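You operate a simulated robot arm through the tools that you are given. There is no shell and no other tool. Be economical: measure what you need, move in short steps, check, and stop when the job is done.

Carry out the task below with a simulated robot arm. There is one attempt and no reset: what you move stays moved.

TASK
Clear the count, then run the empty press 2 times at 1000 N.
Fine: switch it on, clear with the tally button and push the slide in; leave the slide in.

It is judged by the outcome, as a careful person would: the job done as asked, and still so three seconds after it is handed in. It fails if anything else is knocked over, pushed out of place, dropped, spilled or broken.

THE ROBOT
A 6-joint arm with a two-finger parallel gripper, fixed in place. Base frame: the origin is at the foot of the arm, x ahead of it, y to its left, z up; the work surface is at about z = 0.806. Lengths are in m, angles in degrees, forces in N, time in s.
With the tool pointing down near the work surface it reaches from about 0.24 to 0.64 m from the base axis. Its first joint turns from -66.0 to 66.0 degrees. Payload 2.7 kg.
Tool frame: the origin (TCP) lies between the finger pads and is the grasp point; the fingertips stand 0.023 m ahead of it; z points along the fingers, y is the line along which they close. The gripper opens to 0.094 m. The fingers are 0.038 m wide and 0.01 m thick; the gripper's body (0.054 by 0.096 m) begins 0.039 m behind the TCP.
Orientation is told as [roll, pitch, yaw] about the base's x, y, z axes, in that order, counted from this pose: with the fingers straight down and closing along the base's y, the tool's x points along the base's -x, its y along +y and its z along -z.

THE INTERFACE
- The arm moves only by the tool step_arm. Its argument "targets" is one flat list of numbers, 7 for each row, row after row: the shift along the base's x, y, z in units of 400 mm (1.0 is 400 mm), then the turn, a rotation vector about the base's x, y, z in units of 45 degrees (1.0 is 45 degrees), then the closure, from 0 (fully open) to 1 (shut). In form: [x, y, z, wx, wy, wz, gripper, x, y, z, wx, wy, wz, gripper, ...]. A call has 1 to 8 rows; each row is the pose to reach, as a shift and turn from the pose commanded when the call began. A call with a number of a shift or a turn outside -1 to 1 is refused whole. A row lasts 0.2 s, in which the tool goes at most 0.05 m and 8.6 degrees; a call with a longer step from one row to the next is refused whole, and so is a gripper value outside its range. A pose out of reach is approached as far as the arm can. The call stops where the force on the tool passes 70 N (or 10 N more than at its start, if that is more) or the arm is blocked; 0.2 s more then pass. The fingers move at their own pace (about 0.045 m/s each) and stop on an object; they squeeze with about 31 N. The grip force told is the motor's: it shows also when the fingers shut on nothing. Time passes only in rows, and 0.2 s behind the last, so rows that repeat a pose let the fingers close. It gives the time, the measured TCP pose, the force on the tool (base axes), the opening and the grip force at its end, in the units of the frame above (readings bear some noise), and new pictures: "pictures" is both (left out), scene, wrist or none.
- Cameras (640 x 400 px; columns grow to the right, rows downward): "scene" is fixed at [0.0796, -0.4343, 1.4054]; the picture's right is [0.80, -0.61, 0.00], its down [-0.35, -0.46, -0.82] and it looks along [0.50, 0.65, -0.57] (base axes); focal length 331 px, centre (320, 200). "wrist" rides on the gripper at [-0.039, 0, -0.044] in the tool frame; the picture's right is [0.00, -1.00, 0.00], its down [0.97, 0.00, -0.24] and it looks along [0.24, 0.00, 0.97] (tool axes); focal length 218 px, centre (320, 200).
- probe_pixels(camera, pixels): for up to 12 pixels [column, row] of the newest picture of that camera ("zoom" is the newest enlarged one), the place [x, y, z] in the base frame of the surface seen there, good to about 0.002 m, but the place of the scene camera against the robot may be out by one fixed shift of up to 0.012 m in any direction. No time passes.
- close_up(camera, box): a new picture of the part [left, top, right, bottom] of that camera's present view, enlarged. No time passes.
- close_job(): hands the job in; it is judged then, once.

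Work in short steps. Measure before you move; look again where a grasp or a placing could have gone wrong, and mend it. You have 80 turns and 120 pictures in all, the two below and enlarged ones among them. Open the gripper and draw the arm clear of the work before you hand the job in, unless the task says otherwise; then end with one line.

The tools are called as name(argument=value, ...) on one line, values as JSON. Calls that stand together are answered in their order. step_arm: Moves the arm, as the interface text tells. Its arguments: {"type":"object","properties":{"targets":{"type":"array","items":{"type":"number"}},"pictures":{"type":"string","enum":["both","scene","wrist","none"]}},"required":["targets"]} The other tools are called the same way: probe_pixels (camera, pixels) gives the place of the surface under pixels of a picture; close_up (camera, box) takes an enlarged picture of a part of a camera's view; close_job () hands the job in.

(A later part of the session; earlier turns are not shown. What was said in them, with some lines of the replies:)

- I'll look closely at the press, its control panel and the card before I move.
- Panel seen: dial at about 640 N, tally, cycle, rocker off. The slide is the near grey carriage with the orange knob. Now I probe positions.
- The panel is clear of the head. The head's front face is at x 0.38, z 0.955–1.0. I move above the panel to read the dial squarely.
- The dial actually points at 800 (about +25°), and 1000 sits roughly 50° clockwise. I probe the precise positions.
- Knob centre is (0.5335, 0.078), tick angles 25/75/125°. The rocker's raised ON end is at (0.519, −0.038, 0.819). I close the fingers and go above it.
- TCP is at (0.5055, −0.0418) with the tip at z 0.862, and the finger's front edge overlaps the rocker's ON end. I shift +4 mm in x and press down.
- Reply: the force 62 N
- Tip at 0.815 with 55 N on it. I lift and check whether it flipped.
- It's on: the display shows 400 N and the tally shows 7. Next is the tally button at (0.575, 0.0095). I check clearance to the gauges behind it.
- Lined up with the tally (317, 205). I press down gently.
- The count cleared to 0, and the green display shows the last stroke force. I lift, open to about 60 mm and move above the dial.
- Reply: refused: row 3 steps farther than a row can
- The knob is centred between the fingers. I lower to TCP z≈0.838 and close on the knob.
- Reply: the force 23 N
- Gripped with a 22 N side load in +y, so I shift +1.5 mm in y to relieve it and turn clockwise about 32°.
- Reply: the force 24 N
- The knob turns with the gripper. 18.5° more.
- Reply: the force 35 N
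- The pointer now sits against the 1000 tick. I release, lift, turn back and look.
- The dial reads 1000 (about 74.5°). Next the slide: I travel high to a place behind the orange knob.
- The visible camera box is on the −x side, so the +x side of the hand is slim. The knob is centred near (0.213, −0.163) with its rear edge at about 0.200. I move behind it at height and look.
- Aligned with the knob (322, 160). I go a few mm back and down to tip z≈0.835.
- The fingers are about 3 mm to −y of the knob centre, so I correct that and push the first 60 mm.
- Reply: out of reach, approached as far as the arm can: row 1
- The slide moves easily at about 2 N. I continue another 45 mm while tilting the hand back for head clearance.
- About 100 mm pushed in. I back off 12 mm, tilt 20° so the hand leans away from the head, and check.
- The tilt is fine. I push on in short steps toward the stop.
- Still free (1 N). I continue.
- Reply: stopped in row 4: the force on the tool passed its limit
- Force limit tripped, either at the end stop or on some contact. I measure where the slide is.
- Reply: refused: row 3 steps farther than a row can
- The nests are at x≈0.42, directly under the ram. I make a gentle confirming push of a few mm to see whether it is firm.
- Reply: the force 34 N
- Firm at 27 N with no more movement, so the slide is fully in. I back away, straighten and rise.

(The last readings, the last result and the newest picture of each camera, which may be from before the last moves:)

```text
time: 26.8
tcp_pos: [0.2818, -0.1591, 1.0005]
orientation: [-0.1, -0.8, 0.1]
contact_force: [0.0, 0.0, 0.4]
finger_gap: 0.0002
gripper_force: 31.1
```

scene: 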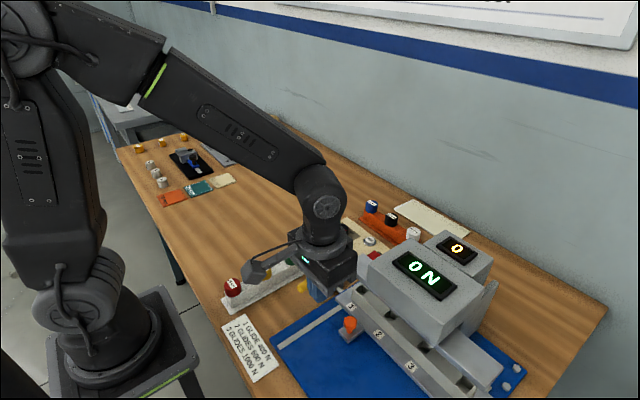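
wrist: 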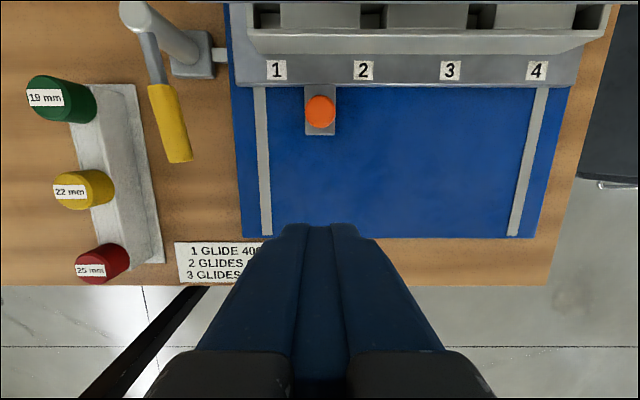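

The slide is in and the card is undisturbed. I move above CYCLE (0.4996, 0.0095).

step_arm(targets=[0, 0.12, 0, 0, 0, 0, 1, 0, 0.24, 0, 0, 0, 0, 1, 0.04, 0.35, 0, 0, 0, 0, 1, 0.14, 0.4215, 0, 0, 0.015, 0, 1, 0.26, 0.4215, 0, 0, 0.015, 0, 1, 0.38, 0.4215, 0, 0, 0.015, 0, 1, 0.48, 0.4215, -0.05, 0, 0.015, 0, 1, 0.533, 0.4215, -0.14, 0, 0.015, 0, 1], pictures="none")

step_arm(targets=[0, 0, -0.11, 0, 0, 0, 1, 0, 0, -0.17, 0, 0, 0, 1, 0, 0, -0.17, 0, 0, 0, 1], pictures="both")

```text
time: 28.6
tcp_pos: [0.4943, 0.0069, 0.9429]
orientation: [-0.1, -0.2, 0.1]
contact_force: [-0.1, 0.7, 0.4]
finger_gap: 0.0
gripper_force: 31.0
```

```text
time: 29.4
tcp_pos: [0.4934, 0.0059, 0.8736]
orientation: [0.0, -0.1, 0.1]
contact_force: [0.6, 0.1, 0.3]
finger_gap: 0.0
gripper_force: 31.5
```

scene: 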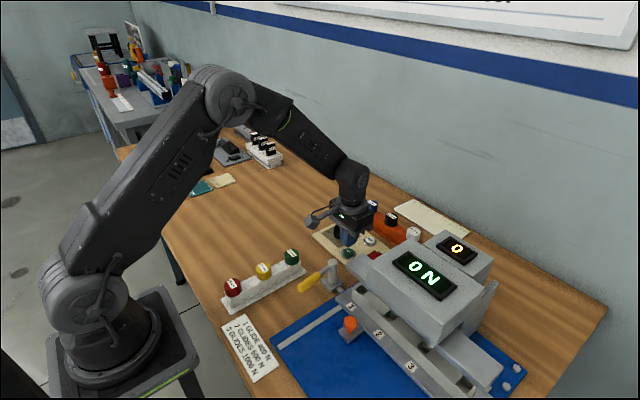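
wrist: 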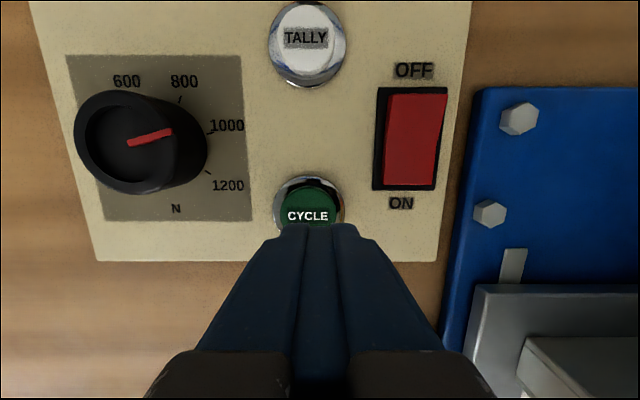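

Aligned on CYCLE (307, 210). One press and lift.

step_arm(targets=[0.005, 0.008, -0.06, 0, 0, 0, 1, 0.005, 0.008, -0.08, 0, 0, 0, 1, 0.005, 0.008, -0.094, 0, 0, 0, 1, 0.005, 0.008, -0.06, 0, 0, 0, 1, 0.005, 0.008, 0, 0, 0, 0, 1], pictures="scene")

close_up(camera="scene", box=[310, 200, 530, 400])

```text
time: 30.6
tcp_pos: [0.4969, 0.0108, 0.8754]
orientation: [0.0, -0.2, 0.1]
contact_force: [0.4, 0.2, -0.5]
finger_gap: 0.0001
gripper_force: 31.2
```

scene: 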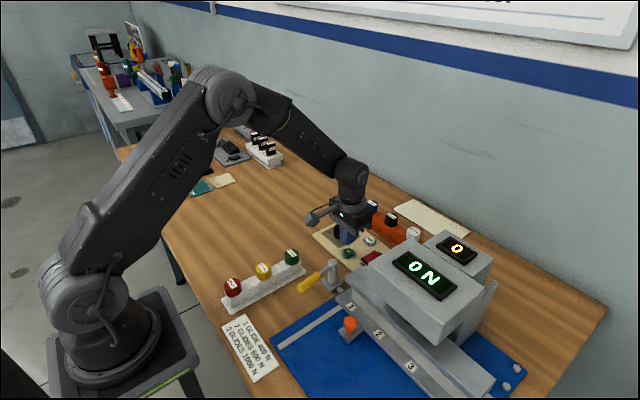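

```text
2.00 times, centred on (420, 300) of scene
```

zoom: 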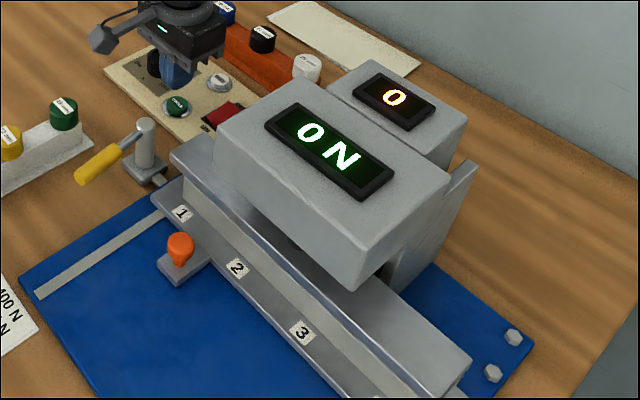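

The ram beam has come down, so a cycle is running. I wait and watch.

step_arm(targets=[0, 0, 0, 0, 0, 0, 1, 0, 0, 0, 0, 0, 0, 1, 0, 0, 0, 0, 0, 0, 1, 0, 0, 0, 0, 0, 0, 1, 0, 0, 0, 0, 0, 0, 1, 0, 0, 0, 0, 0, 0, 1, 0, 0, 0, 0, 0, 0, 1, 0, 0, 0, 0, 0, 0, 1], pictures="scene")

close_up(camera="scene", box=[310, 200, 530, 400])

```text
time: 32.4
tcp_pos: [0.496, 0.0106, 0.8746]
orientation: [0.0, -0.3, 0.1]
contact_force: [-0.2, 0.2, -0.8]
finger_gap: 0.0
gripper_force: 30.7
```

scene: 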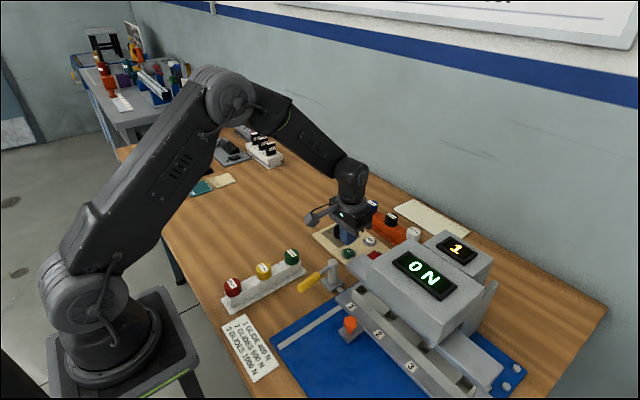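

```text
2.00 times, centred on (420, 300) of scene
```

zoom: 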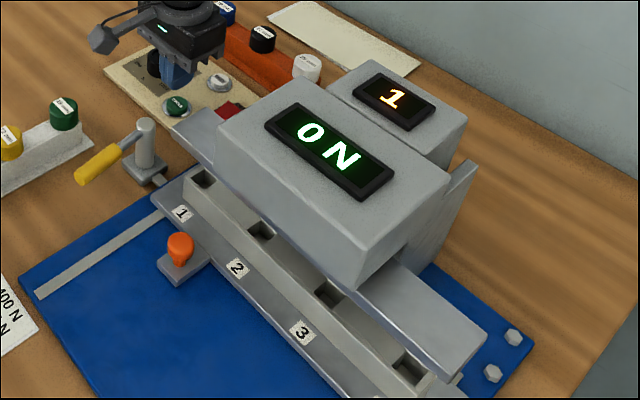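

Count 1, the ram is back up, and with no glide inserted 0 N measured is what an empty stroke should show. Second press.

step_arm(targets=[0, 0, -0.06, 0, 0, 0, 1, 0, 0, -0.08, 0, 0, 0, 1, 0, 0, -0.096, 0, 0, 0, 1, 0, 0, -0.06, 0, 0, 0, 1, 0, 0, 0, 0, 0, 0, 1], pictures="scene")

close_up(camera="scene", box=[310, 200, 530, 400])

step_arm(targets=[0, 0, 0.1, 0, 0, 0, 1, 0, 0, 0.2, 0, 0, 0, 1, 0, 0, 0.2, 0, 0, 0, 1, 0, 0, 0.2, 0, 0, 0, 1, 0, 0, 0.2, 0, 0, 0, 1, 0, 0, 0.2, 0, 0, 0, 1, 0, 0, 0.2, 0, 0, 0, 1, 0, 0, 0.2, 0, 0, 0, 1], pictures="both")

close_up(camera="scene", box=[310, 200, 530, 400])

```text
time: 33.6
tcp_pos: [0.4971, 0.009, 0.8762]
orientation: [-0.1, -0.2, 0.1]
contact_force: [0.3, 0.3, -0.6]
finger_gap: 0.0
gripper_force: 31.1
```

scene: 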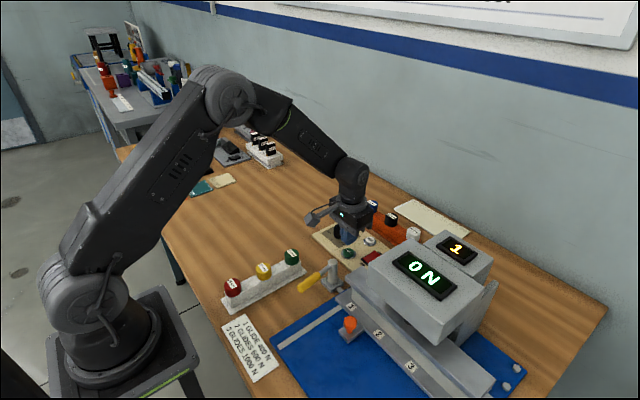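

```text
2.00 times, centred on (420, 300) of scene
```

zoom: 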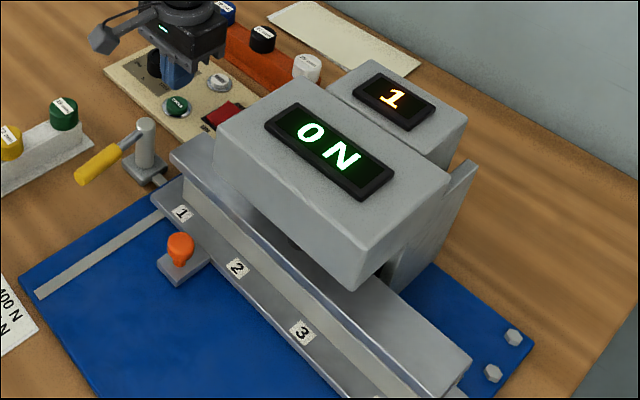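

```text
time: 35.4
tcp_pos: [0.4972, 0.0077, 0.9547]
orientation: [0.0, -0.2, 0.1]
contact_force: [-0.2, -0.7, 0.0]
finger_gap: 0.0001
gripper_force: 31.0
```

scene: 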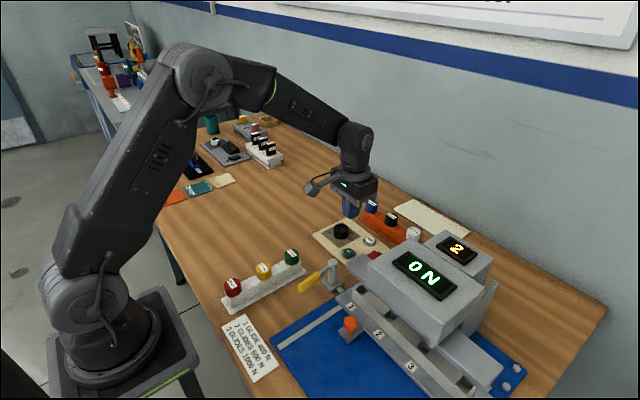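
wrist: 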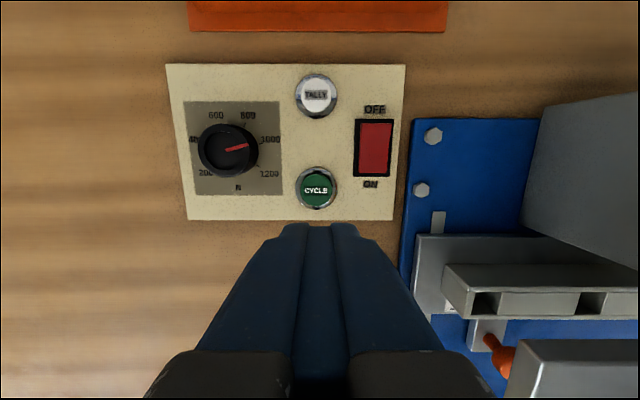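

```text
2.00 times, centred on (420, 300) of scene
```

zoom: 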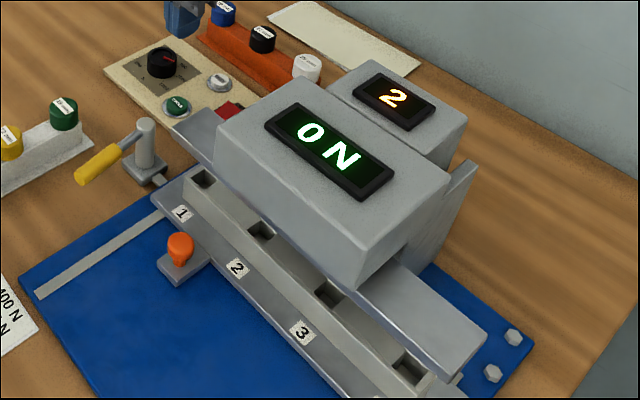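

The count is 2, the ram is up, the slide is in and the dial is at 1000. I rise clear and open the gripper.

step_arm(targets=[-0.05, 0.1, 0.08, 0, 0, 0, 1, -0.1, 0.15, 0.18, 0, 0, 0, 0.5, -0.15, 0.2, 0.28, 0, 0, 0, 0, -0.15, 0.2, 0.35, 0, 0, 0, 0, -0.15, 0.2, 0.35, 0, 0, 0, 0, -0.15, 0.2, 0.35, 0, 0, 0, 0, -0.15, 0.2, 0.35, 0, 0, 0, 0], pictures="scene")

```text
refused: row 1 steps farther than a row can; nothing moved
```

step_arm(targets=[-0.03, 0.05, 0.08, 0, 0, 0, 1, -0.06, 0.1, 0.16, 0, 0, 0, 0.5, -0.1, 0.15, 0.24, 0, 0, 0, 0, -0.12, 0.2, 0.32, 0, 0, 0, 0, -0.12, 0.2, 0.32, 0, 0, 0, 0, -0.12, 0.2, 0.32, 0, 0, 0, 0, -0.12, 0.2, 0.32, 0, 0, 0, 0], pictures="scene")

```text
time: 37.0
tcp_pos: [0.4493, 0.091, 1.0825]
orientation: [-0.1, -0.2, 0.2]
contact_force: [0.1, 0.4, 0.8]
finger_gap: 0.094
gripper_force: 0.1
```

scene: 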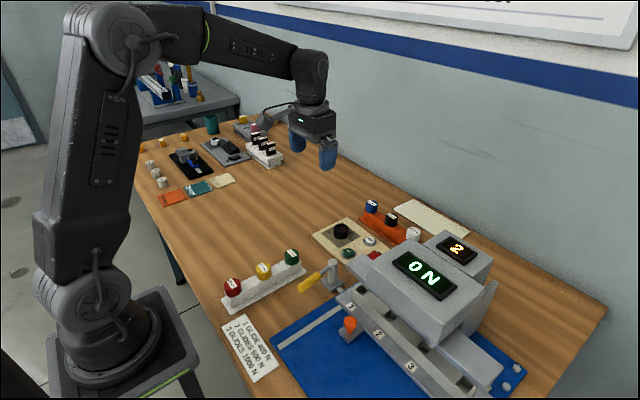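

The arm is clear, the gripper is open, and the display reads 2, so I hand the job in.

close_job()

```text
The job is handed in.
```

The press is on, the count was cleared, and the empty press ran 2 times with the dial at 1000 N; the count reads 2, the force display reads 0 N (nothing in the press), and the slide is left in.
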